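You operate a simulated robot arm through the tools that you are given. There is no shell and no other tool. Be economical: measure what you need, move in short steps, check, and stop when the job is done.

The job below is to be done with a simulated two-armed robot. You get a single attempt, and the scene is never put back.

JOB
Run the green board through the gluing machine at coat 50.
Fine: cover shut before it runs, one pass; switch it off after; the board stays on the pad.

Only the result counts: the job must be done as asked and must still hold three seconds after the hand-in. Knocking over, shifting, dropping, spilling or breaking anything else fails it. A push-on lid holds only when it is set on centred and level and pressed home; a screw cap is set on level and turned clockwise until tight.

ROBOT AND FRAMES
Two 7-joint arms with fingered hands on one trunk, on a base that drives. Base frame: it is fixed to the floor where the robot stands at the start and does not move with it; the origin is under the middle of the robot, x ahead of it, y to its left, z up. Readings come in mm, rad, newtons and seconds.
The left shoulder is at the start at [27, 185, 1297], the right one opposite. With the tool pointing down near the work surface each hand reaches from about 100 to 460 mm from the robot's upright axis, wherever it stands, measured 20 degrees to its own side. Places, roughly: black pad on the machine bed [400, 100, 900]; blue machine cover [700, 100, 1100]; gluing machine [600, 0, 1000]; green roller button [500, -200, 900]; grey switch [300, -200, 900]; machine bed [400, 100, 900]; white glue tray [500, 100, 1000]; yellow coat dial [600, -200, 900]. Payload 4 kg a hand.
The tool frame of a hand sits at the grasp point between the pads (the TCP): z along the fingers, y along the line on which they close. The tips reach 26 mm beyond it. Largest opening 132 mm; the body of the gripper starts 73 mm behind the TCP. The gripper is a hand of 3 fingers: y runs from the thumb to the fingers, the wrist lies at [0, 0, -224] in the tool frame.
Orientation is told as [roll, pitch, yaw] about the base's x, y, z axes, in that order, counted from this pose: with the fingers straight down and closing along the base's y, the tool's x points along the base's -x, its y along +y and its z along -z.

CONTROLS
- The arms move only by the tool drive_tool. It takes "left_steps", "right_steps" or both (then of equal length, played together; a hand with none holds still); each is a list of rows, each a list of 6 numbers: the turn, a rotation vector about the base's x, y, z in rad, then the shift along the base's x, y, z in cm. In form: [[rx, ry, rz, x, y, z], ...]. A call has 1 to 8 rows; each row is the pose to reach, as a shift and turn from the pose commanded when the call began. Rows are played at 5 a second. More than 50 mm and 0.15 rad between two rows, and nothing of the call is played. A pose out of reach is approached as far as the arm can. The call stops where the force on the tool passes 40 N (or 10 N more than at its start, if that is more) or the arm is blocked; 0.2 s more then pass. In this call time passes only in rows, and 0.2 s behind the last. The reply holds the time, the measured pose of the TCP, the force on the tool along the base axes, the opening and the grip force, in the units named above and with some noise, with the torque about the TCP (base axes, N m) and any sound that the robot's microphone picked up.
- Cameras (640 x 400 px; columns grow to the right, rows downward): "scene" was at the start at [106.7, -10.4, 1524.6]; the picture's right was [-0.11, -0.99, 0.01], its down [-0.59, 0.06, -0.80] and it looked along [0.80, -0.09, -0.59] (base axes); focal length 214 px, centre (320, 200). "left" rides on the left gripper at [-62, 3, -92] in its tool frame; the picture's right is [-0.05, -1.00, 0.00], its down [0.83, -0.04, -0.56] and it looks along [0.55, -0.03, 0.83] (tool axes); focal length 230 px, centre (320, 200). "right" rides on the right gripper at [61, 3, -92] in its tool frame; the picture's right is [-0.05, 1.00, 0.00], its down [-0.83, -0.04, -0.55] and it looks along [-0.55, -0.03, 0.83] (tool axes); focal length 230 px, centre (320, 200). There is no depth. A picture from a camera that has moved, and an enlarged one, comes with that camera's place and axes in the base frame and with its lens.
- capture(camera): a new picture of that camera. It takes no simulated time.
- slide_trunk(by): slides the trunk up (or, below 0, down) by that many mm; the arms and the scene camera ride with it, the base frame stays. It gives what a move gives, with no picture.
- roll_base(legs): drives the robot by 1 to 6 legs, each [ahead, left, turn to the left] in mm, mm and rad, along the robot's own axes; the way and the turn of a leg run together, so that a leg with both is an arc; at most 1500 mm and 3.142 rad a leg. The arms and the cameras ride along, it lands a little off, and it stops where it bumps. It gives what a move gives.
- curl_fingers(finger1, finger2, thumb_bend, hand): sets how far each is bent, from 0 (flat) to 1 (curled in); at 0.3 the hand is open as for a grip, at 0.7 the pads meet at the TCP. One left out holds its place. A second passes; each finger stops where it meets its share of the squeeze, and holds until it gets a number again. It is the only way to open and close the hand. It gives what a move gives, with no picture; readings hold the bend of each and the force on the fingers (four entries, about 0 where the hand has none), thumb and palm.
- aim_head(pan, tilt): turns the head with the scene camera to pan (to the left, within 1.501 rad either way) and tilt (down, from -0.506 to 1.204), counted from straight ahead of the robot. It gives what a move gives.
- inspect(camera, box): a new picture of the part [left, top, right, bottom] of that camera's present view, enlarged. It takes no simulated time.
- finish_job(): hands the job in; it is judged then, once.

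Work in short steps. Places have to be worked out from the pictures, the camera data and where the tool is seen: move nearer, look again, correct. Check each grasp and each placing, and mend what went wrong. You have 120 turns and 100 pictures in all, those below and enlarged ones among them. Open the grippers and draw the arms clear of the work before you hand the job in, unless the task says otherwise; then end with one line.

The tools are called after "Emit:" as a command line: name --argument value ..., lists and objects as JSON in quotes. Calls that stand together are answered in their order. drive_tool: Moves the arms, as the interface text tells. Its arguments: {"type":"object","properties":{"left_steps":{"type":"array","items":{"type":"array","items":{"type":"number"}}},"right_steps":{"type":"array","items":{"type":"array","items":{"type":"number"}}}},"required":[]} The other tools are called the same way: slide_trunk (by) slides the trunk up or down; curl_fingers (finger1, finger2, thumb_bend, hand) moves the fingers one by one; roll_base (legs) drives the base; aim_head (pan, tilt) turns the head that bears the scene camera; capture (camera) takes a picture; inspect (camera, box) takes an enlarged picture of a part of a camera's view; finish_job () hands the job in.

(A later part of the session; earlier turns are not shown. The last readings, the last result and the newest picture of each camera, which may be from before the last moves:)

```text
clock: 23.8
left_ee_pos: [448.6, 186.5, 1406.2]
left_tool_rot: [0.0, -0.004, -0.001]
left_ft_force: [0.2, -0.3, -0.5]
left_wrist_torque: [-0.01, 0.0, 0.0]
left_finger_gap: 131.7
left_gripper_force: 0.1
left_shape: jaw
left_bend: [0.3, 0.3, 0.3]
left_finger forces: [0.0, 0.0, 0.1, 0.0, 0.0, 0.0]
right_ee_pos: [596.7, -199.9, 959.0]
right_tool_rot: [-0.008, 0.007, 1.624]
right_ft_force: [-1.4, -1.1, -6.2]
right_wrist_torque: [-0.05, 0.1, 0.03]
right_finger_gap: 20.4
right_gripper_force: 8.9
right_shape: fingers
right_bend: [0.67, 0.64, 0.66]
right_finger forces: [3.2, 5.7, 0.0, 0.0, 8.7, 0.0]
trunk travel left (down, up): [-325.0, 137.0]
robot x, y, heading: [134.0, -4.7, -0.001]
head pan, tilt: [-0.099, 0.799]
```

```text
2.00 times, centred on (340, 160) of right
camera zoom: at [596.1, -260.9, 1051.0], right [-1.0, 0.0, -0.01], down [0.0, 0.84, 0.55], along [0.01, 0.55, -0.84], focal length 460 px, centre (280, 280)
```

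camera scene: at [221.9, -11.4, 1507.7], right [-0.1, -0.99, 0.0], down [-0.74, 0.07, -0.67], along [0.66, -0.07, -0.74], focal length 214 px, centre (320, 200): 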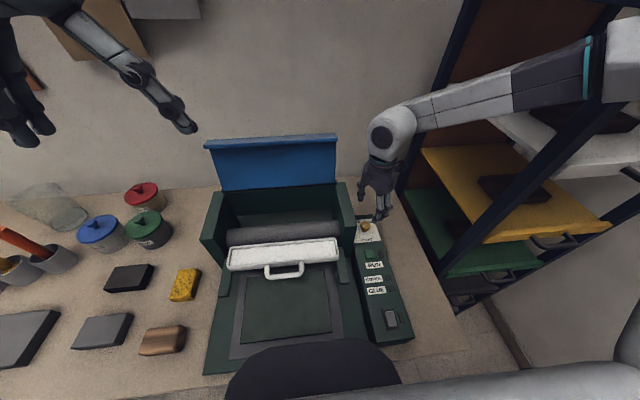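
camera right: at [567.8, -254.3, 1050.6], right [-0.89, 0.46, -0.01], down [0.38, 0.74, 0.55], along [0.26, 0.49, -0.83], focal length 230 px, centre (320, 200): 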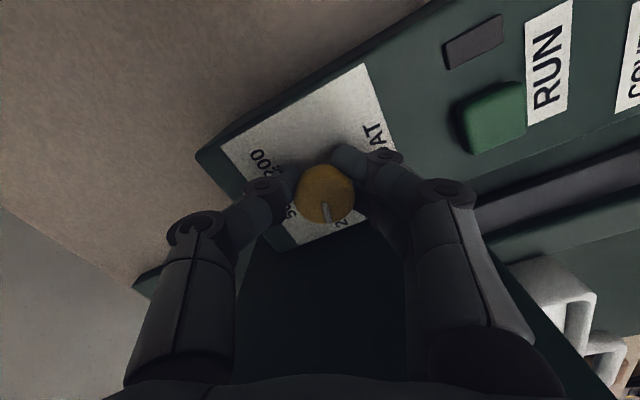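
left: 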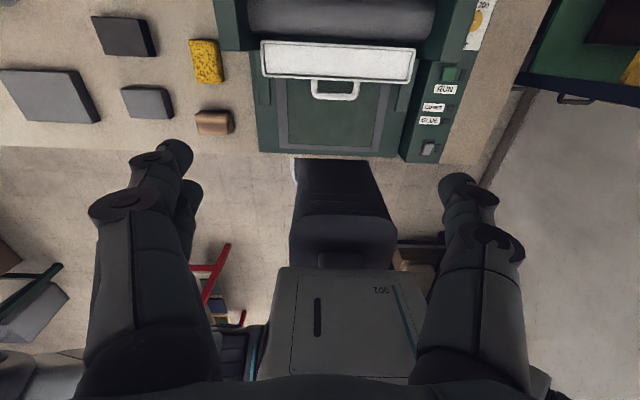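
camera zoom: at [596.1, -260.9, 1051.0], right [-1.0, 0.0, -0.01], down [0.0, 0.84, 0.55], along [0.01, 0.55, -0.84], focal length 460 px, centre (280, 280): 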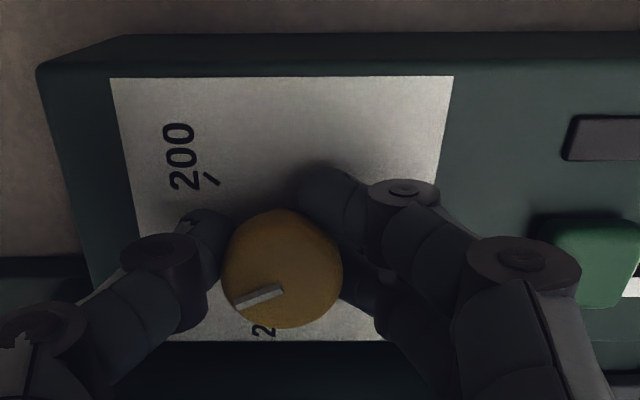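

Pointer reads about 23° left now. Opening and raising a bit to compare with the tick.

Emit:
curl_fingers --hand "right" --finger1 0.5 --finger2 0.5 --thumb_bend 0.5

Emit:
drive_tool --right_steps '[[0, 0, 0, 0, 0, 4], [0, 0, 0, 0, 0, 8], [0, 0, 0, 0, -2, 11]]'

Emit:
inspect --camera "right" --box '[240, 40, 400, 200]'

Emit:
inspect --camera "scene" --box '[345, 205, 395, 245]'

```text
clock: 24.8
left_ee_pos: [448.8, 186.3, 1406.4]
left_tool_rot: [0.002, -0.003, -0.001]
left_ft_force: [-0.4, 0.2, 0.5]
left_wrist_torque: [0.01, 0.03, -0.01]
left_finger_gap: 131.7
left_gripper_force: 0.0
left_shape: jaw
left_bend: [0.3, 0.3, 0.3]
left_finger forces: [0.1, 0.1, 0.1, 0.1, 0.1, 0.0]
right_ee_pos: [598.8, -200.1, 961.1]
right_tool_rot: [-0.007, 0.007, 1.624]
right_ft_force: [0.3, -0.5, -0.3]
right_wrist_torque: [0.0, 0.0, -0.01]
right_finger_gap: 66.8
right_gripper_force: 0.0
right_shape: fingers
right_bend: [0.5, 0.5, 0.5]
right_finger forces: [0.1, 0.0, 0.0, 0.0, 0.0, 0.0]
trunk travel left (down, up): [-325.0, 137.0]
robot x, y, heading: [140.4, -2.0, -0.003]
head pan, tilt: [-0.099, 0.799]
```

```text
clock: 25.6
left_ee_pos: [448.2, 186.3, 1406.7]
left_tool_rot: [0.001, -0.003, 0.001]
left_ft_force: [-0.2, -0.6, -0.1]
left_wrist_torque: [0.02, 0.03, 0.02]
left_finger_gap: 132.0
left_gripper_force: 0.0
left_shape: jaw
left_bend: [0.3, 0.3, 0.3]
left_finger forces: [0.1, 0.0, 0.0, 0.1, 0.0, 0.1]
right_ee_pos: [595.1, -221.3, 1069.7]
right_tool_rot: [-0.008, 0.007, 1.624]
right_ft_force: [0.3, 0.6, 0.1]
right_wrist_torque: [0.02, 0.02, -0.01]
right_finger_gap: 67.1
right_gripper_force: 0.1
right_shape: fingers
right_bend: [0.5, 0.5, 0.5]
right_finger forces: [0.0, 0.1, 0.0, 0.1, 0.1, 0.1]
trunk travel left (down, up): [-325.0, 137.0]
robot x, y, heading: [133.5, -3.3, -0.006]
head pan, tilt: [-0.099, 0.799]
```

```text
2.50 times, centred on (320, 120) of right
camera zoom: at [595.0, -282.6, 1160.3], right [-1.0, 0.0, -0.01], down [-0.01, 0.83, 0.55], along [0.0, 0.55, -0.83], focal length 575 px, centre (320, 400)
```

zoom: 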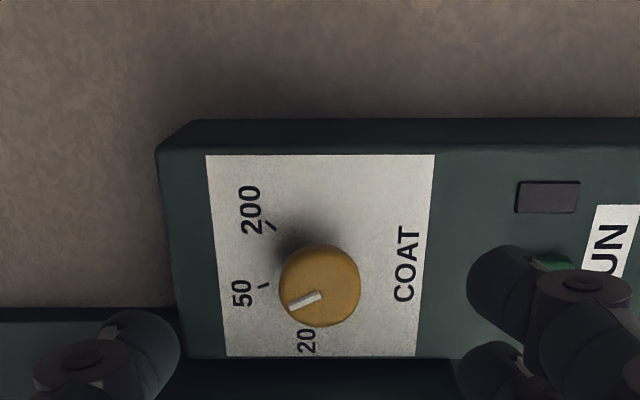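

```text
10.00 times, centred on (370, 225) of scene
camera zoom: at [221.9, -11.2, 1507.7], right [-0.1, -0.99, 0.0], down [-0.74, 0.07, -0.67], along [0.66, -0.07, -0.74], focal length 2145 px, centre (-180, -50)
```

zoom: 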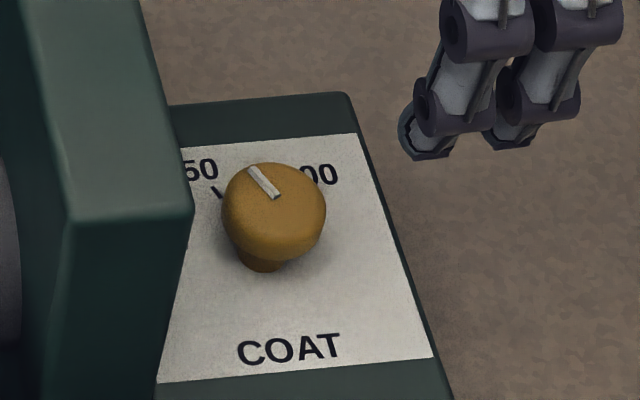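

Emit:
inspect --camera "right" --box '[288, 90, 352, 130]'

Emit:
inspect --camera "right" --box '[288, 110, 352, 150]'

```text
10.00 times, centred on (320, 110) of right
camera zoom: at [595.0, -282.6, 1160.3], right [-1.0, 0.0, -0.01], down [-0.01, 0.83, 0.55], along [0.0, 0.55, -0.83], focal length 2301 px, centre (320, 1100)
```

zoom: 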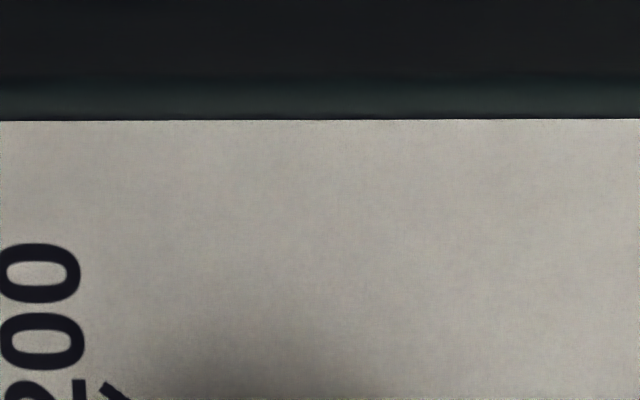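

```text
10.00 times, centred on (320, 130) of right
camera zoom: at [595.0, -282.6, 1160.3], right [-1.0, 0.0, -0.01], down [-0.01, 0.83, 0.55], along [0.0, 0.55, -0.83], focal length 2301 px, centre (320, 900)
```

zoom: 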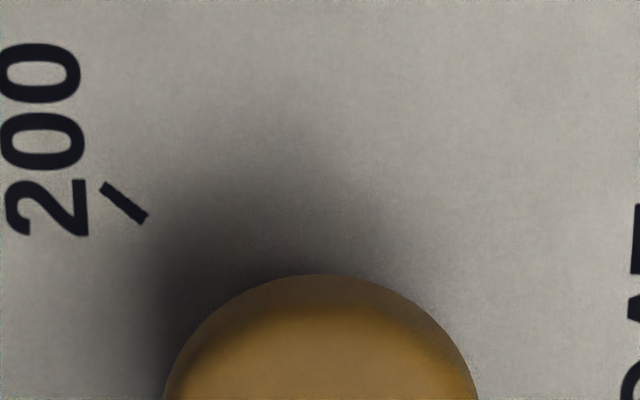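

Emit:
inspect --camera "right" --box '[288, 132, 352, 172]'

```text
10.00 times, centred on (320, 152) of right
camera zoom: at [595.0, -282.6, 1160.3], right [-1.0, 0.0, -0.01], down [-0.01, 0.83, 0.55], along [0.0, 0.55, -0.83], focal length 2301 px, centre (320, 680)
```

zoom: 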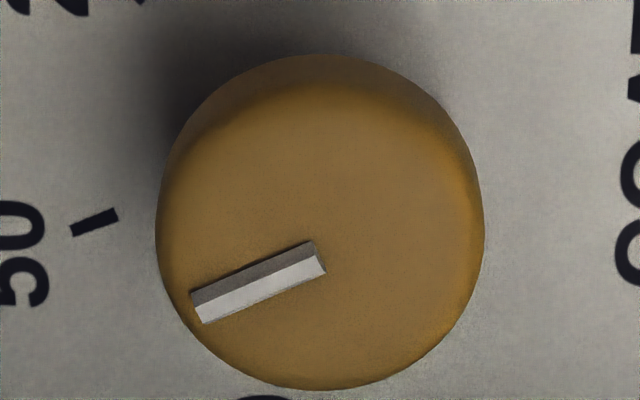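

The 50 tick is at 19.5° and the pointer at ~24°: 4° short. One more small nudge.

Emit:
drive_tool --right_steps '[[0, 0, 0, 0.1, 2.1, -3], [0, 0, 0, 0.1, 2.1, -7], [0, 0, 0, 0.1, 2.1, -10.9]]'

Emit:
curl_fingers --hand "right" --finger1 0.7 --finger2 0.7 --thumb_bend 0.7

Emit:
drive_tool --right_steps '[[0, 0, -0.04, 0, 0, 0], [0, 0, -0.08, 0, 0, 0]]'

Emit:
curl_fingers --hand "right" --finger1 0.5 --finger2 0.5 --thumb_bend 0.5

Emit:
drive_tool --right_steps '[[0, 0, 0.04, 0, 0, 4], [0, 0, 0.08, 0, 0, 8], [0, 0, 0.08, 0, -2, 11]]'

Emit:
inspect --camera "right" --box '[288, 132, 352, 172]'

```text
clock: 26.4
left_ee_pos: [449.0, 186.3, 1405.4]
left_tool_rot: [-0.001, -0.003, 0.0]
left_ft_force: [0.3, 0.7, 0.1]
left_wrist_torque: [-0.01, 0.0, 0.01]
left_finger_gap: 131.9
left_gripper_force: 0.1
left_shape: jaw
left_bend: [0.3, 0.3, 0.3]
left_finger forces: [0.1, 0.1, 0.0, 0.0, 0.0, 0.0]
right_ee_pos: [599.3, -198.8, 960.7]
right_tool_rot: [-0.01, 0.008, 1.626]
right_ft_force: [-0.2, -0.2, -0.1]
right_wrist_torque: [-0.02, -0.01, 0.01]
right_finger_gap: 67.2
right_gripper_force: 0.1
right_shape: fingers
right_bend: [0.5, 0.5, 0.5]
right_finger forces: [0.0, 0.0, 0.1, 0.0, 0.0, 0.1]
trunk travel left (down, up): [-325.0, 137.0]
robot x, y, heading: [138.4, -5.1, -0.001]
head pan, tilt: [-0.099, 0.799]
```

```text
clock: 27.4
left_ee_pos: [448.7, 187.0, 1404.9]
left_tool_rot: [0.0, -0.003, -0.002]
left_ft_force: [-0.6, 0.2, 0.5]
left_wrist_torque: [-0.01, 0.01, 0.02]
left_finger_gap: 131.9
left_gripper_force: 0.0
left_shape: jaw
left_bend: [0.3, 0.3, 0.3]
left_finger forces: [0.0, 0.0, 0.0, 0.1, 0.1, 0.0]
right_ee_pos: [598.0, -197.6, 958.9]
right_tool_rot: [-0.006, 0.006, 1.624]
right_ft_force: [-1.0, 1.2, -8.2]
right_wrist_torque: [-0.01, 0.04, 0.02]
right_finger_gap: 22.6
right_gripper_force: 9.6
right_shape: fingers
right_bend: [0.64, 0.63, 0.66]
right_finger forces: [4.2, 6.4, 0.0, 0.0, 8.8, 0.0]
trunk travel left (down, up): [-325.0, 137.0]
robot x, y, heading: [139.0, -1.4, -0.001]
head pan, tilt: [-0.099, 0.799]
```

```text
clock: 28.0
left_ee_pos: [448.3, 185.9, 1405.4]
left_tool_rot: [-0.001, -0.003, -0.001]
left_ft_force: [0.7, 0.7, 0.1]
left_wrist_torque: [0.02, -0.07, 0.01]
left_finger_gap: 132.0
left_gripper_force: 0.1
left_shape: jaw
left_bend: [0.3, 0.3, 0.3]
left_finger forces: [0.0, 0.0, 0.1, 0.0, 0.0, 0.0]
right_ee_pos: [597.3, -197.9, 960.6]
right_tool_rot: [-0.008, 0.005, 1.545]
right_ft_force: [-0.4, 4.1, -8.2]
right_wrist_torque: [0.02, 0.02, 0.0]
right_finger_gap: 22.3
right_gripper_force: 9.5
right_shape: fingers
right_bend: [0.65, 0.63, 0.66]
right_finger forces: [3.4, 6.2, 0.0, 0.0, 8.7, 0.0]
trunk travel left (down, up): [-325.0, 137.0]
robot x, y, heading: [137.0, 2.2, -0.005]
head pan, tilt: [-0.099, 0.799]
```

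```text
clock: 29.0
left_ee_pos: [447.9, 185.9, 1406.1]
left_tool_rot: [0.0, -0.004, -0.001]
left_ft_force: [0.1, 0.2, -0.6]
left_wrist_torque: [-0.03, -0.02, -0.02]
left_finger_gap: 131.8
left_gripper_force: 0.0
left_shape: jaw
left_bend: [0.3, 0.3, 0.3]
left_finger forces: [0.0, 0.1, 0.0, 0.1, 0.0, 0.0]
right_ee_pos: [598.5, -197.3, 959.3]
right_tool_rot: [-0.008, 0.007, 1.546]
right_ft_force: [-0.3, -0.2, 0.7]
right_wrist_torque: [0.02, -0.01, -0.01]
right_finger_gap: 67.3
right_gripper_force: 0.1
right_shape: fingers
right_bend: [0.5, 0.5, 0.5]
right_finger forces: [0.1, 0.0, 0.1, 0.0, 0.1, 0.1]
trunk travel left (down, up): [-325.0, 137.0]
robot x, y, heading: [135.8, -5.9, -0.008]
head pan, tilt: [-0.099, 0.799]
```

```text
clock: 29.8
left_ee_pos: [448.9, 186.5, 1405.6]
left_tool_rot: [0.001, -0.002, 0.0]
left_ft_force: [-0.2, -0.5, 0.0]
left_wrist_torque: [-0.01, -0.02, 0.0]
left_finger_gap: 131.8
left_gripper_force: 0.0
left_shape: jaw
left_bend: [0.3, 0.3, 0.3]
left_finger forces: [0.0, 0.0, 0.0, 0.0, 0.0, 0.0]
right_ee_pos: [597.4, -218.2, 1072.9]
right_tool_rot: [-0.009, 0.007, 1.625]
right_ft_force: [-0.1, -0.2, 0.3]
right_wrist_torque: [-0.02, -0.01, 0.01]
right_finger_gap: 67.3
right_gripper_force: 0.0
right_shape: fingers
right_bend: [0.5, 0.5, 0.5]
right_finger forces: [0.1, 0.0, 0.0, 0.0, 0.0, 0.0]
trunk travel left (down, up): [-325.0, 137.0]
robot x, y, heading: [133.6, -1.5, -0.002]
head pan, tilt: [-0.099, 0.799]
```

```text
10.00 times, centred on (320, 152) of right
camera zoom: at [598.4, -278.8, 1163.9], right [-1.0, 0.0, -0.01], down [-0.01, 0.84, 0.55], along [0.0, 0.55, -0.84], focal length 2301 px, centre (320, 680)
```

zoom: 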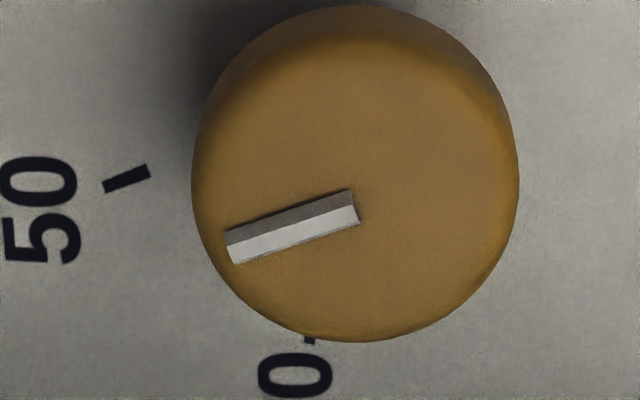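

The pointer is on 50. Now the tray: its handle bar is at ≈(455,53,967). I'll close the left hand and bring it down in front of the handle.

Emit:
curl_fingers --hand "left" --finger1 0.7 --finger2 0.7 --thumb_bend 0.7

Emit:
drive_tool --left_steps '[[0, 0, 0, -1, -2, -4], [0, 0, 0, -2, -4, -8], [0, 0, 0, -3, -6, -12], [0, 0, 0, -4, -8, -16], [0, 0, 0, -4.5, -10, -20], [0, 0, 0, -4.5, -11.5, -24], [0, 0, 0, -4.5, -13, -28], [0, 0, 0, -4.5, -13, -32]]'

Emit:
capture --camera "scene"

Emit:
capture --camera "left"

```text
clock: 30.8
left_ee_pos: [449.3, 186.1, 1406.4]
left_tool_rot: [0.0, -0.004, 0.001]
left_ft_force: [-0.6, -0.5, -0.3]
left_wrist_torque: [-0.01, 0.01, 0.03]
left_finger_gap: 6.1
left_gripper_force: 0.1
left_shape: fingers
left_bend: [0.7, 0.7, 0.7]
left_finger forces: [0.0, 0.1, 0.1, 0.1, 0.0, 0.0]
right_ee_pos: [598.7, -218.5, 1071.9]
right_tool_rot: [-0.008, 0.006, 1.624]
right_ft_force: [0.2, -0.4, -0.8]
right_wrist_torque: [0.03, 0.0, -0.02]
right_finger_gap: 67.1
right_gripper_force: 0.0
right_shape: fingers
right_bend: [0.5, 0.5, 0.5]
right_finger forces: [0.0, 0.0, 0.0, 0.0, 0.1, 0.0]
trunk travel left (down, up): [-325.0, 137.0]
robot x, y, heading: [132.3, -1.8, -0.005]
head pan, tilt: [-0.099, 0.799]
```

```text
clock: 32.6
left_ee_pos: [402.7, 56.5, 1085.2]
left_tool_rot: [0.0, -0.004, -0.002]
left_ft_force: [0.2, -0.1, -0.3]
left_wrist_torque: [-0.02, 0.0, 0.0]
left_finger_gap: 5.9
left_gripper_force: 0.0
left_shape: fingers
left_bend: [0.7, 0.7, 0.7]
left_finger forces: [0.0, 0.1, 0.1, 0.1, 0.0, 0.1]
right_ee_pos: [599.9, -217.5, 1073.3]
right_tool_rot: [-0.008, 0.007, 1.625]
right_ft_force: [0.5, 0.4, -0.1]
right_wrist_torque: [-0.01, 0.03, 0.0]
right_finger_gap: 67.4
right_gripper_force: 0.1
right_shape: fingers
right_bend: [0.5, 0.5, 0.5]
right_finger forces: [0.0, 0.0, 0.1, 0.0, 0.0, 0.0]
trunk travel left (down, up): [-325.0, 137.0]
robot x, y, heading: [137.0, 0.1, -0.003]
head pan, tilt: [-0.099, 0.799]
```

```text
61 pictures are left
camera scene: at [222.0, -10.9, 1507.7], right [-0.1, -0.99, 0.0], down [-0.74, 0.07, -0.67], along [0.66, -0.07, -0.74], focal length 214 px, centre (320, 200)
```

scene: 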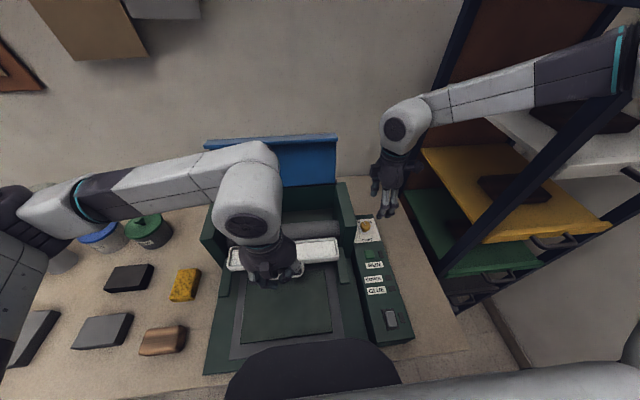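

```text
60 pictures are left
camera left: at [463.8, 59.0, 1179.8], right [0.05, -1.0, 0.0], down [-0.83, -0.04, 0.55], along [-0.55, -0.03, -0.83], focal length 230 px, centre (320, 200)
```

left: 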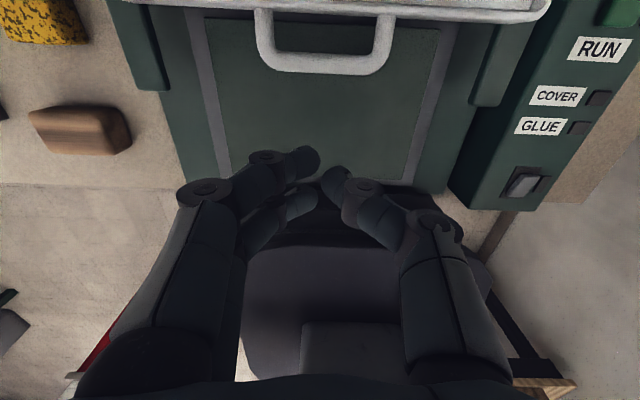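

The handle is confirmed at (456,54,967). Lowering to z≈966 in front of it, then pushing slowly ahead.

Emit:
drive_tool --left_steps '[[0, 0, 0, 0, 0, -4], [0, 0, 0, 0, 0, -8], [0, 0, 0, 0, 0, -12], [0, 0, 0, 1.5, 0, -12], [0, 0, 0, 2.5, 0, -12], [0, 0, 0, 3.5, 0, -12]]'

Emit:
capture --camera "left"

```text
clock: 34.0
left_ee_pos: [429.2, 56.1, 963.5]
left_tool_rot: [0.004, 0.022, -0.011]
left_ft_force: [-12.9, 1.5, 3.8]
left_wrist_torque: [0.11, -0.08, 0.41]
left_finger_gap: 6.5
left_gripper_force: 6.2
left_shape: fingers
left_bend: [0.7, 0.7, 0.7]
left_finger forces: [12.3, 0.0, 0.0, 0.0, 0.1, 0.0]
right_ee_pos: [599.6, -217.8, 1072.2]
right_tool_rot: [-0.005, 0.008, 1.626]
right_ft_force: [0.9, 0.5, -0.2]
right_wrist_torque: [0.0, 0.01, 0.0]
right_finger_gap: 67.3
right_gripper_force: 0.1
right_shape: fingers
right_bend: [0.5, 0.5, 0.5]
right_finger forces: [0.1, 0.1, 0.1, 0.0, 0.0, 0.0]
trunk travel left (down, up): [-325.0, 137.0]
robot x, y, heading: [138.8, -5.0, -0.0]
head pan, tilt: [-0.099, 0.799]
stopped in row 6 (left hand): the force on the tool passed its limit at 49 N (the readings are from after the stop); the commanded pose is now the measured one
```

```text
59 pictures are left
camera left: at [492.0, 59.4, 1056.4], right [0.04, -1.0, 0.0], down [-0.82, -0.04, 0.57], along [-0.57, -0.02, -0.82], focal length 230 px, centre (320, 200)
```

left: 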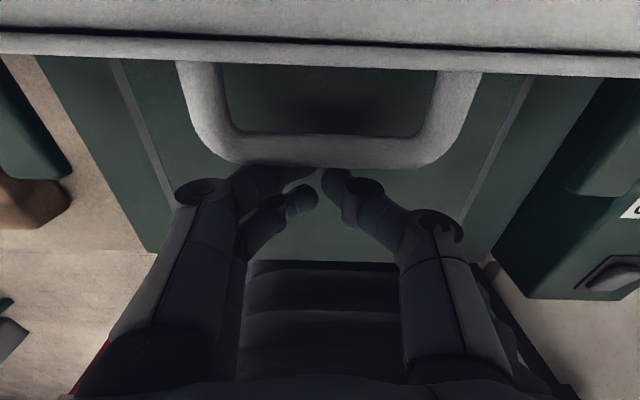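

Touching the handle; the stop was likely the impact. Pushing on in finer steps.

Emit:
drive_tool --left_steps '[[0, 0, 0, 0.2, 0, 0], [0, 0, 0, 0.4, 0, 0], [0, 0, 0, 0.6, 0, 0], [0, 0, 0, 0.8, 0, 0], [0, 0, 0, 1.0, 0, 0], [0, 0, 0, 1.2, 0, 0], [0, 0, 0, 1.4, 0, 0], [0, 0, 0, 1.6, 0, 0]]'

Emit:
capture --camera "scene"

```text
clock: 34.6
left_ee_pos: [428.7, 57.4, 961.5]
left_tool_rot: [0.003, 0.033, -0.014]
left_ft_force: [-11.1, 1.7, 5.0]
left_wrist_torque: [0.15, -0.1, 0.33]
left_finger_gap: 7.0
left_gripper_force: 5.6
left_shape: fingers
left_bend: [0.7, 0.7, 0.7]
left_finger forces: [11.3, 0.0, 0.0, 0.0, 0.0, 0.1]
right_ee_pos: [599.9, -217.8, 1071.9]
right_tool_rot: [-0.006, 0.007, 1.626]
right_ft_force: [-0.3, 0.2, 0.1]
right_wrist_torque: [-0.02, 0.01, 0.0]
right_finger_gap: 67.2
right_gripper_force: 0.1
right_shape: fingers
right_bend: [0.5, 0.5, 0.5]
right_finger forces: [0.0, 0.1, 0.0, 0.1, 0.0, 0.0]
trunk travel left (down, up): [-325.0, 137.0]
robot x, y, heading: [133.2, -1.8, -0.004]
head pan, tilt: [-0.099, 0.799]
stopped in row 3 (left hand): the force on the tool passed its limit at 42 N (the readings are from after the stop); the commanded pose is now the measured one
```

```text
58 pictures are left
camera scene: at [224.0, -11.2, 1507.8], right [-0.1, -0.99, 0.0], down [-0.74, 0.07, -0.67], along [0.66, -0.07, -0.75], focal length 214 px, centre (320, 200)
```

scene: 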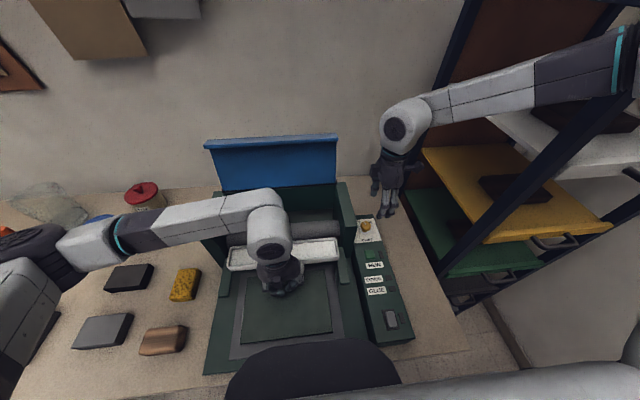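

The tray does not move at 40 N, so it may already be home. I'll back off the left hand and switch the machine on to read the lamps.

Emit:
drive_tool --left_steps '[[0, 0, 0, -2, 0, 0], [0, 0, 0, -4, 0, 0], [0, 0, 0, -4, 2, 4], [0, 0, 0, -4, 5, 8], [0, 0, 0, -4, 8, 12], [0, 0, 0, -4, 11, 16], [0, 0, 0, -4, 14, 20]]' --right_steps '[[0, 0, 0, -1, -1, 3], [0, 0, 0, -5, -1, 3], [0, 0, 0, -9, -1, 3], [0, 0, 0, -13, -1, 3], [0, 0, 0, -17, -0.5, 3], [0, 0, 0, -21, 0, 3], [0, 0, 0, -25, 1, 3]]'

Emit:
capture --camera "scene"

Emit:
inspect --camera "scene" --box '[200, 180, 360, 290]'

Emit:
capture --camera "right"

```text
clock: 36.2
left_ee_pos: [388.6, 198.7, 1161.7]
left_tool_rot: [0.003, 0.026, -0.013]
left_ft_force: [0.2, 0.2, 0.5]
left_wrist_torque: [-0.02, 0.04, -0.03]
left_finger_gap: 6.0
left_gripper_force: 0.0
left_shape: fingers
left_bend: [0.7, 0.7, 0.7]
left_finger forces: [0.0, 0.0, 0.1, 0.1, 0.1, 0.0]
right_ee_pos: [378.2, -215.9, 1099.2]
right_tool_rot: [-0.008, 0.007, 1.625]
right_ft_force: [-0.7, 0.1, 0.8]
right_wrist_torque: [0.03, 0.0, 0.01]
right_finger_gap: 67.6
right_gripper_force: 0.0
right_shape: fingers
right_bend: [0.5, 0.5, 0.5]
right_finger forces: [0.0, 0.1, 0.0, 0.0, 0.0, 0.1]
right hand out of reach, approached as far as the arm can: row 7
trunk travel left (down, up): [-325.0, 137.0]
robot x, y, heading: [133.9, -4.2, -0.002]
head pan, tilt: [-0.099, 0.799]
```

```text
57 pictures are left
camera scene: at [222.9, -10.8, 1507.5], right [-0.1, -0.99, 0.01], down [-0.74, 0.07, -0.67], along [0.66, -0.07, -0.75], focal length 214 px, centre (320, 200)
```

scene: 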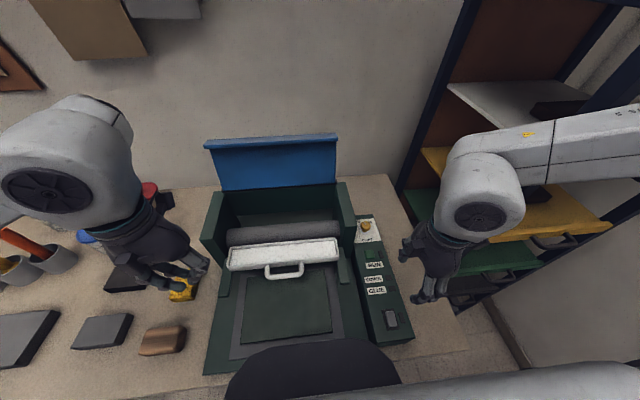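

```text
3.64 times, centred on (280, 235) of scene
camera zoom: at [222.9, -10.8, 1507.5], right [-0.1, -0.99, 0.01], down [-0.74, 0.07, -0.67], along [0.66, -0.07, -0.75], focal length 780 px, centre (466, 73)
```

zoom: 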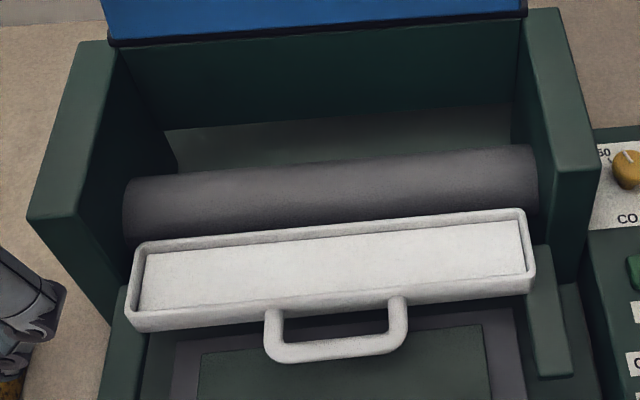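

```text
55 pictures are left
camera right: at [377.0, -276.5, 1190.7], right [-1.0, 0.0, -0.01], down [-0.01, 0.84, 0.55], along [0.01, 0.55, -0.84], focal length 230 px, centre (320, 200)
```

right: 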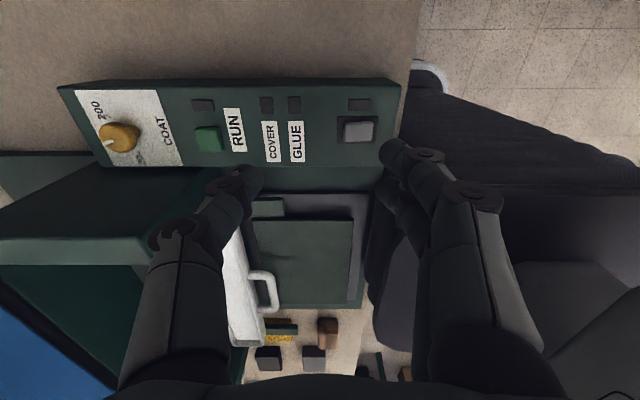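

Emit:
inspect --camera "right" --box '[325, 90, 400, 155]'

Emit:
inspect --camera "scene" --box '[360, 295, 420, 345]'

```text
6.15 times, centred on (362, 122) of right
camera zoom: at [377.0, -276.5, 1190.7], right [-1.0, 0.0, -0.01], down [-0.01, 0.84, 0.55], along [0.01, 0.55, -0.84], focal length 1416 px, centre (58, 677)
```

zoom: 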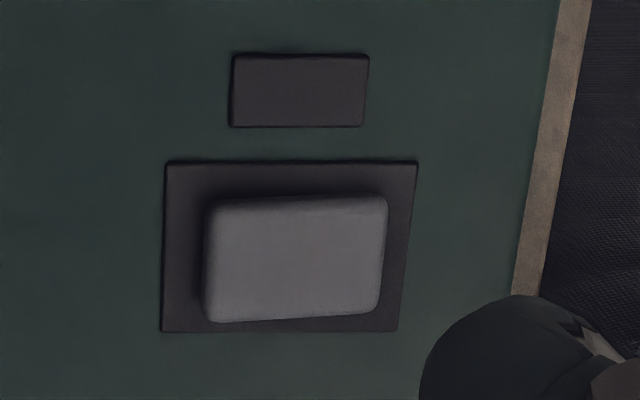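

```text
8.00 times, centred on (390, 320) of scene
camera zoom: at [222.9, -10.8, 1507.5], right [-0.1, -0.99, 0.01], down [-0.74, 0.07, -0.67], along [0.66, -0.07, -0.75], focal length 1716 px, centre (-240, -760)
```

zoom: 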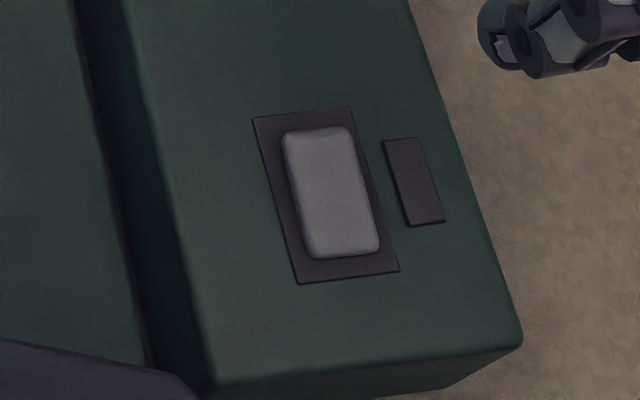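

Tray is snug on its rails at the roller; the lamps will tell. Next the cover: it stands nearly upright, hinge ≈(686, z1043), top edge ≈(695, z1212). I'll reach over it with the left hand tilted forward.

Emit:
drive_tool --left_steps '[[0, -0.05, 0, 0, 0, 4], [0, -0.15, 0, 1, -1, 8], [0, -0.25, 0, 3, -2, 12], [0, -0.35, 0, 6, -3.5, 15], [0, -0.45, 0, 9.5, -5, 17], [0, -0.55, 0, 13, -6.5, 18], [0, -0.62, 0, 16.5, -8, 18], [0, -0.66, 0, 20, -9, 18]]'

Emit:
drive_tool --left_steps '[[0, 0, 0, 4, 0, 0], [0, 0, 0, 8, 0, 0], [0, 0, 0, 11, 0, 0]]'

Emit:
capture --camera "left"

Emit:
capture --camera "scene"

```text
clock: 38.0
left_ee_pos: [589.3, 105.0, 1345.3]
left_tool_rot: [0.012, -0.632, -0.017]
left_ft_force: [-0.2, -0.9, 0.0]
left_wrist_torque: [-0.01, -0.02, 0.01]
left_finger_gap: 5.9
left_gripper_force: 0.1
left_shape: fingers
left_bend: [0.7, 0.7, 0.7]
left_finger forces: [0.0, 0.1, 0.0, 0.1, 0.0, 0.1]
right_ee_pos: [378.8, -215.8, 1099.1]
right_tool_rot: [-0.008, 0.007, 1.624]
right_ft_force: [0.4, -0.4, -0.4]
right_wrist_torque: [-0.01, 0.01, -0.05]
right_finger_gap: 67.4
right_gripper_force: 0.1
right_shape: fingers
right_bend: [0.5, 0.5, 0.5]
right_finger forces: [0.0, 0.0, 0.0, 0.0, 0.1, 0.0]
trunk travel left (down, up): [-325.0, 137.0]
robot x, y, heading: [134.0, -3.9, -0.002]
head pan, tilt: [-0.099, 0.799]
```

```text
clock: 38.9
left_ee_pos: [702.0, 106.6, 1343.4]
left_tool_rot: [0.012, -0.631, -0.018]
left_ft_force: [0.7, -0.6, -0.5]
left_wrist_torque: [0.02, 0.01, 0.0]
left_finger_gap: 5.9
left_gripper_force: 0.1
left_shape: fingers
left_bend: [0.7, 0.7, 0.7]
left_finger forces: [0.0, 0.0, 0.1, 0.0, 0.0, 0.0]
right_ee_pos: [379.9, -215.6, 1099.7]
right_tool_rot: [-0.007, 0.007, 1.625]
right_ft_force: [-0.9, -0.3, 0.4]
right_wrist_torque: [-0.03, -0.03, -0.01]
right_finger_gap: 67.5
right_gripper_force: 0.0
right_shape: fingers
right_bend: [0.5, 0.5, 0.5]
right_finger forces: [0.1, 0.1, 0.1, 0.0, 0.0, 0.0]
trunk travel left (down, up): [-325.0, 137.0]
robot x, y, heading: [141.1, -2.7, -0.006]
head pan, tilt: [-0.099, 0.799]
```

```text
52 pictures are left
camera left: at [695.8, 109.1, 1457.2], right [0.03, -1.0, 0.02], down [-1.0, -0.03, -0.04], along [0.04, -0.02, -1.0], focal length 230 px, centre (320, 200)
```

left: 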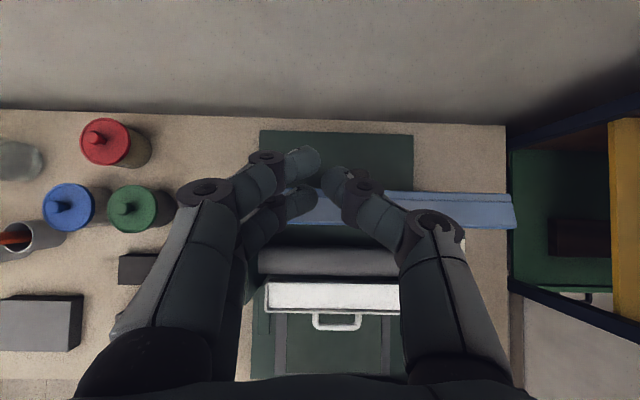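

```text
51 pictures are left
camera scene: at [223.1, -10.9, 1507.6], right [-0.1, -0.99, 0.01], down [-0.74, 0.07, -0.67], along [0.66, -0.07, -0.75], focal length 214 px, centre (320, 200)
```

scene: 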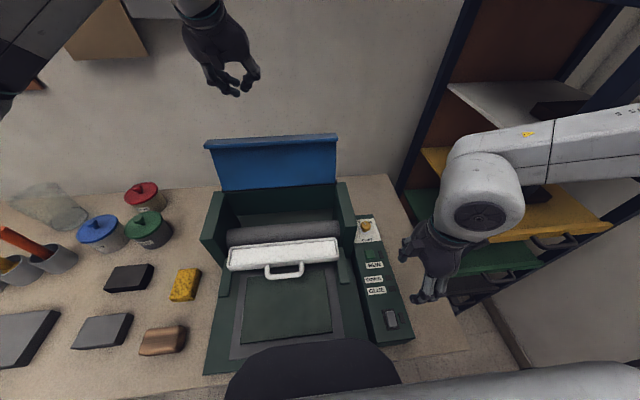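

Emit:
inspect --camera "left" --box '[250, 120, 530, 290]'

Emit:
inspect --camera "scene" --box '[195, 120, 355, 220]'

```text
2.29 times, centred on (390, 205) of left
camera zoom: at [695.8, 109.1, 1457.2], right [0.03, -1.0, 0.02], down [-1.0, -0.03, -0.04], along [0.04, -0.02, -1.0], focal length 526 px, centre (160, 189)
```

zoom: 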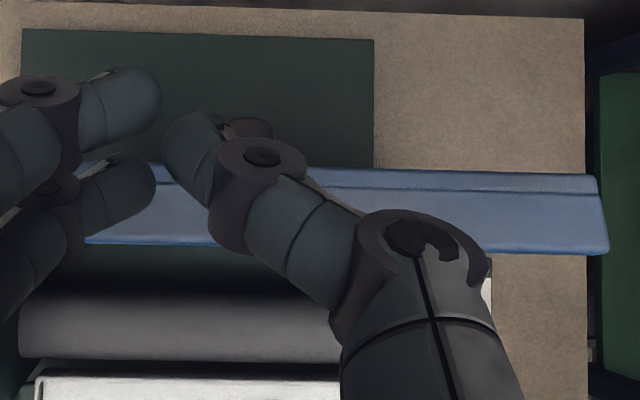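

```text
4.00 times, centred on (275, 170) of scene
camera zoom: at [223.1, -10.9, 1507.6], right [-0.1, -0.99, 0.01], down [-0.74, 0.07, -0.67], along [0.66, -0.07, -0.75], focal length 858 px, centre (500, 320)
```

zoom: 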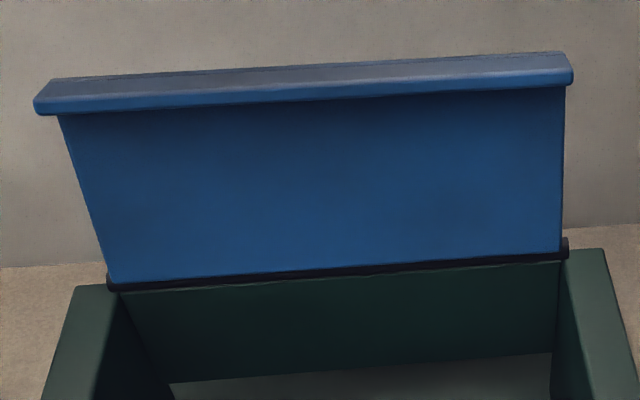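

The lid's back face is at x≈714. I'll go past it to x≈768, lower behind it, then draw back slowly.

Emit:
drive_tool --left_steps '[[0, 0, 0, 3.5, 0, 0], [0, 0, 0, 7, 0, -2], [0, 0, 0, 7, 0, -6], [0, 0, 0, 7, 0, -9], [0, 0, 0, 7, 0, -12], [0, 0, 0, 7, 0, -14.5]]'

Emit:
capture --camera "left"

Emit:
capture --camera "scene"

```text
clock: 40.2
left_ee_pos: [768.6, 107.8, 1202.1]
left_tool_rot: [0.013, -0.633, -0.016]
left_ft_force: [0.6, 0.8, -0.1]
left_wrist_torque: [-0.01, -0.01, 0.02]
left_finger_gap: 5.6
left_gripper_force: 0.1
left_shape: fingers
left_bend: [0.7, 0.7, 0.7]
left_finger forces: [0.1, 0.0, 0.1, 0.0, 0.0, 0.0]
right_ee_pos: [377.5, -216.0, 1100.2]
right_tool_rot: [-0.008, 0.007, 1.626]
right_ft_force: [-0.6, 0.3, 0.5]
right_wrist_torque: [-0.01, -0.02, -0.01]
right_finger_gap: 67.5
right_gripper_force: 0.1
right_shape: fingers
right_bend: [0.5, 0.5, 0.5]
right_finger forces: [0.0, 0.0, 0.1, 0.0, 0.0, 0.0]
trunk travel left (down, up): [-325.0, 137.0]
robot x, y, heading: [133.0, -6.0, -0.006]
head pan, tilt: [-0.099, 0.799]
```

```text
48 pictures are left
camera left: at [763.4, 110.0, 1315.0], right [0.03, -1.0, 0.02], down [-1.0, -0.03, -0.04], along [0.04, -0.02, -1.0], focal length 230 px, centre (320, 200)
```

left: 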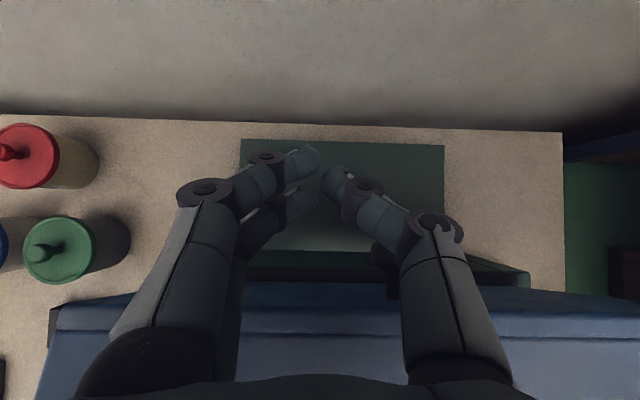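

```text
47 pictures are left
camera scene: at [222.9, -10.8, 1507.6], right [-0.1, -0.99, 0.01], down [-0.74, 0.07, -0.67], along [0.66, -0.07, -0.75], focal length 214 px, centre (320, 200)
```

scene: 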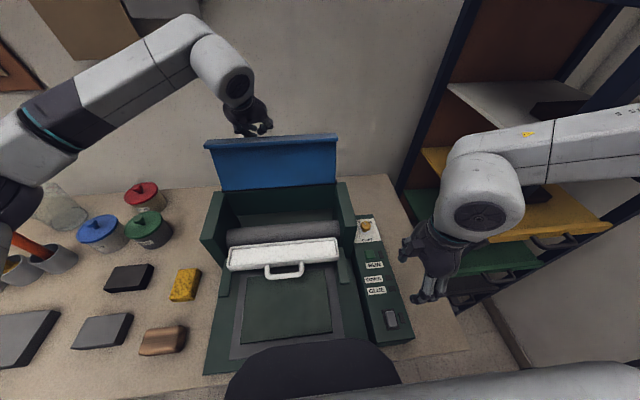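

Fingers are behind the lid. Lower 1 cm and draw back gently.

Emit:
drive_tool --left_steps '[[0, 0, 0, 0, 0, -1.2], [0, 0, 0, -0.7, 0, -1.2], [0, 0, 0, -1.4, 0, -1.2], [0, 0, 0, -2.1, 0, -1.2], [0, 0, 0, -2.8, 0, -1.2], [0, 0, 0, -3.5, 0, -1.2], [0, 0, 0, -4.2, 0, -1.2], [0, 0, 0, -4.9, 0, -1.2]]'

Emit:
drive_tool --left_steps '[[0, 0, 0, -0.7, 0, 0], [0, 0, 0, -1.4, 0, 0], [0, 0, 0, -2.1, 0, 0], [0, 0, 0, -2.8, 0, 0], [0, 0, 0, -3.5, 0, 0], [0, 0, 0, -4.2, 0, 0], [0, 0, 0, -4.9, 0, 0]]'

Emit:
capture --camera "scene"

```text
clock: 42.0
left_ee_pos: [720.7, 108.4, 1187.5]
left_tool_rot: [0.011, -0.633, -0.015]
left_ft_force: [0.7, -0.9, -0.4]
left_wrist_torque: [0.01, 0.02, 0.0]
left_finger_gap: 6.0
left_gripper_force: 0.1
left_shape: fingers
left_bend: [0.7, 0.7, 0.7]
left_finger forces: [0.0, 0.0, 0.0, 0.1, 0.0, 0.1]
right_ee_pos: [378.3, -215.9, 1098.8]
right_tool_rot: [-0.007, 0.006, 1.625]
right_ft_force: [0.2, -0.4, -0.8]
right_wrist_torque: [-0.02, 0.01, -0.04]
right_finger_gap: 67.4
right_gripper_force: 0.0
right_shape: fingers
right_bend: [0.5, 0.5, 0.5]
right_finger forces: [0.0, 0.0, 0.1, 0.1, 0.0, 0.1]
trunk travel left (down, up): [-325.0, 137.0]
robot x, y, heading: [138.5, -2.0, -0.004]
head pan, tilt: [-0.099, 0.799]
```

```text
clock: 43.6
left_ee_pos: [670.3, 105.7, 1186.8]
left_tool_rot: [0.013, -0.632, -0.015]
left_ft_force: [0.8, 1.3, 0.6]
left_wrist_torque: [-0.04, 0.0, 0.01]
left_finger_gap: 5.8
left_gripper_force: 0.1
left_shape: fingers
left_bend: [0.7, 0.7, 0.7]
left_finger forces: [0.1, 0.0, 0.0, 0.1, 0.1, 0.1]
right_ee_pos: [378.7, -216.0, 1099.5]
right_tool_rot: [-0.007, 0.004, 1.626]
right_ft_force: [-0.9, 0.2, -1.4]
right_wrist_torque: [-0.02, -0.01, 0.02]
right_finger_gap: 67.4
right_gripper_force: 0.0
right_shape: fingers
right_bend: [0.5, 0.5, 0.5]
right_finger forces: [0.0, 0.1, 0.0, 0.0, 0.0, 0.1]
trunk travel left (down, up): [-325.0, 137.0]
robot x, y, heading: [136.0, -4.8, -0.003]
head pan, tilt: [-0.099, 0.799]
```

```text
46 pictures are left
camera scene: at [222.9, -10.8, 1507.6], right [-0.1, -0.99, 0.01], down [-0.74, 0.07, -0.67], along [0.66, -0.07, -0.75], focal length 214 px, centre (320, 200)
```

scene: 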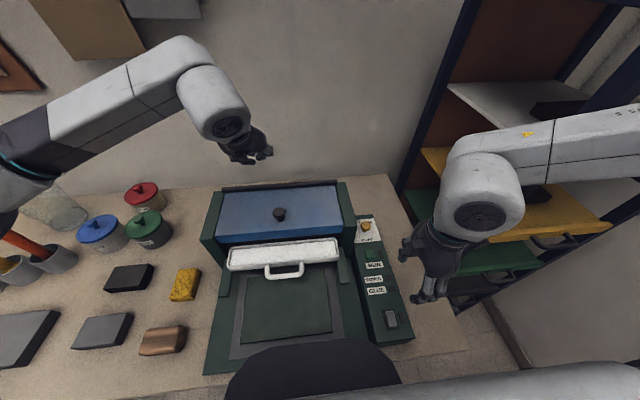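

The cover has swung shut. Checking that it sits fully down.

Emit:
inspect --camera "scene" --box '[195, 175, 355, 285]'

Emit:
capture --camera "left"

```text
3.64 times, centred on (275, 230) of scene
camera zoom: at [222.9, -10.8, 1507.6], right [-0.1, -0.99, 0.01], down [-0.74, 0.07, -0.67], along [0.66, -0.07, -0.75], focal length 780 px, centre (484, 91)
```

zoom: 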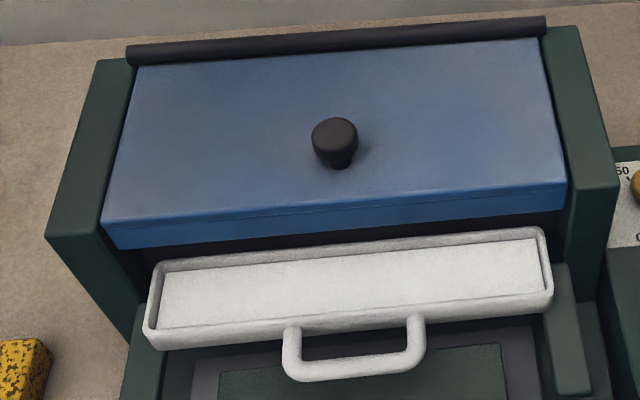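

```text
44 pictures are left
camera left: at [664.9, 108.1, 1300.4], right [0.03, -1.0, 0.02], down [-1.0, -0.03, -0.04], along [0.04, -0.02, -1.0], focal length 230 px, centre (320, 200)
```

left: 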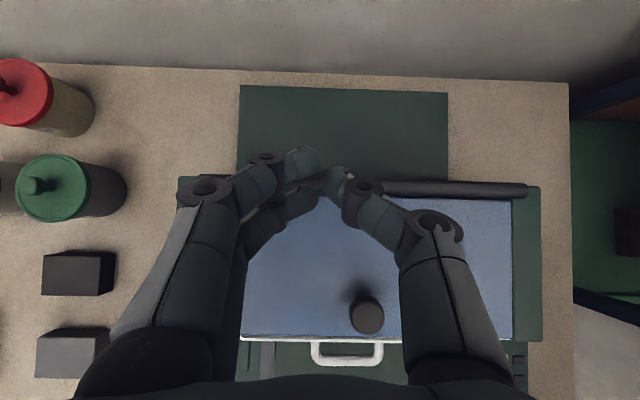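

The cover sits flush. Now the right hand: turn it back to yaw 0 and make a pointer of the thumb for pressing the switch.

Emit:
drive_tool --right_steps '[[0, 0, -0.14, 0, 0, 1], [0, 0, -0.28, 0, 0, 2], [0, 0, -0.42, 0, 0, 3], [0, 0, -0.56, 0, 0, 3], [0, 0, -0.7, 0, 0, 3], [0, 0, -0.84, 0, 0, 3], [0, 0, -0.98, 0, 0, 3], [0, 0, -1.12, 0, 0, 3]]'

Emit:
drive_tool --right_steps '[[0, 0, -0.13, 0, 0, 0], [0, 0, -0.26, 0, 0, 0], [0, 0, -0.39, 0, 0, 0], [0, 0, -0.5, -1, 0, 0], [0, 0, -0.5, -2, 1, 0]]'

Emit:
curl_fingers --hand "right" --finger1 1.0 --finger2 1.0 --thumb_bend 0.6

Emit:
capture --camera "right"

Emit:
capture --camera "scene"

```text
clock: 45.5
left_ee_pos: [670.5, 105.6, 1187.2]
left_tool_rot: [0.012, -0.631, -0.016]
left_ft_force: [0.1, -1.0, -0.4]
left_wrist_torque: [0.01, 0.02, 0.01]
left_finger_gap: 5.7
left_gripper_force: 0.0
left_shape: fingers
left_bend: [0.7, 0.7, 0.7]
left_finger forces: [0.0, 0.0, 0.1, 0.1, 0.1, 0.0]
right_ee_pos: [378.3, -215.6, 1130.3]
right_tool_rot: [-0.003, 0.0, 0.501]
right_ft_force: [0.0, 0.5, 0.0]
right_wrist_torque: [0.01, -0.04, -0.01]
right_finger_gap: 67.5
right_gripper_force: 0.0
right_shape: fingers
right_bend: [0.5, 0.5, 0.5]
right_finger forces: [0.0, 0.0, 0.0, 0.0, 0.0, 0.1]
trunk travel left (down, up): [-325.0, 137.0]
robot x, y, heading: [140.0, -0.8, -0.002]
head pan, tilt: [-0.099, 0.799]
```

```text
clock: 46.6
left_ee_pos: [670.7, 105.5, 1187.0]
left_tool_rot: [0.012, -0.631, -0.016]
left_ft_force: [-0.2, -1.0, 0.1]
left_wrist_torque: [0.01, -0.01, 0.0]
left_finger_gap: 5.9
left_gripper_force: 0.1
left_shape: fingers
left_bend: [0.7, 0.7, 0.7]
left_finger forces: [0.0, 0.0, 0.0, 0.0, 0.0, 0.1]
right_ee_pos: [371.1, -211.8, 1136.9]
right_tool_rot: [0.001, -0.003, 0.004]
right_ft_force: [0.0, 0.0, -0.3]
right_wrist_torque: [-0.01, 0.0, 0.0]
right_finger_gap: 67.5
right_gripper_force: 0.0
right_shape: fingers
right_bend: [0.5, 0.5, 0.5]
right_finger forces: [0.0, 0.0, 0.0, 0.0, 0.0, 0.0]
right hand out of reach, approached as far as the arm can: row 4, 5
trunk travel left (down, up): [-325.0, 137.0]
robot x, y, heading: [138.2, -2.6, -0.008]
head pan, tilt: [-0.099, 0.799]
```

```text
clock: 47.6
left_ee_pos: [670.1, 105.1, 1187.2]
left_tool_rot: [0.012, -0.632, -0.015]
left_ft_force: [-0.9, -0.7, 0.3]
left_wrist_torque: [-0.02, -0.01, 0.0]
left_finger_gap: 5.7
left_gripper_force: 0.1
left_shape: fingers
left_bend: [0.7, 0.7, 0.7]
left_finger forces: [0.0, 0.0, 0.1, 0.0, 0.0, 0.1]
right_ee_pos: [371.2, -213.1, 1137.4]
right_tool_rot: [-0.001, -0.001, 0.006]
right_ft_force: [-0.3, -1.2, 0.2]
right_wrist_torque: [-0.02, 0.01, 0.02]
right_finger_gap: 39.5
right_gripper_force: 0.0
right_shape: fingers
right_bend: [1.0, 1.0, 0.6]
right_finger forces: [0.0, 0.1, 0.0, 0.0, 0.1, 0.0]
trunk travel left (down, up): [-325.0, 137.0]
robot x, y, heading: [135.6, -2.1, -0.004]
head pan, tilt: [-0.099, 0.799]
```

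```text
43 pictures are left
camera right: at [309.3, -209.4, 1228.1], right [0.05, 1.0, 0.0], down [0.83, -0.04, 0.56], along [0.56, -0.03, -0.83], focal length 230 px, centre (320, 200)
```

right: 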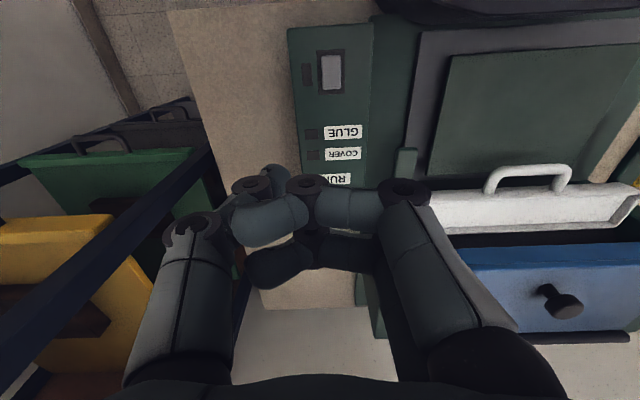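

```text
42 pictures are left
camera scene: at [222.9, -10.8, 1507.6], right [-0.1, -0.99, 0.01], down [-0.74, 0.07, -0.67], along [0.66, -0.07, -0.75], focal length 214 px, centre (320, 200)
```

scene: 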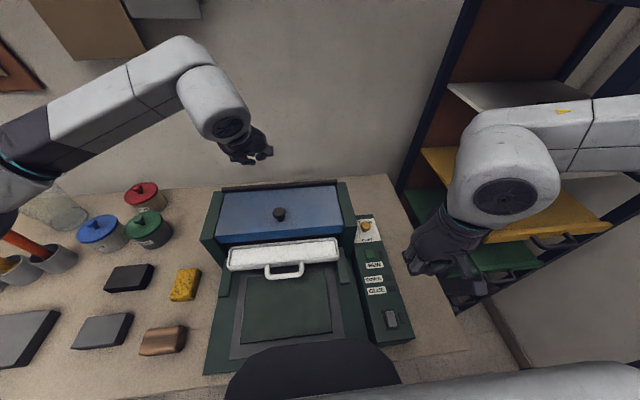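

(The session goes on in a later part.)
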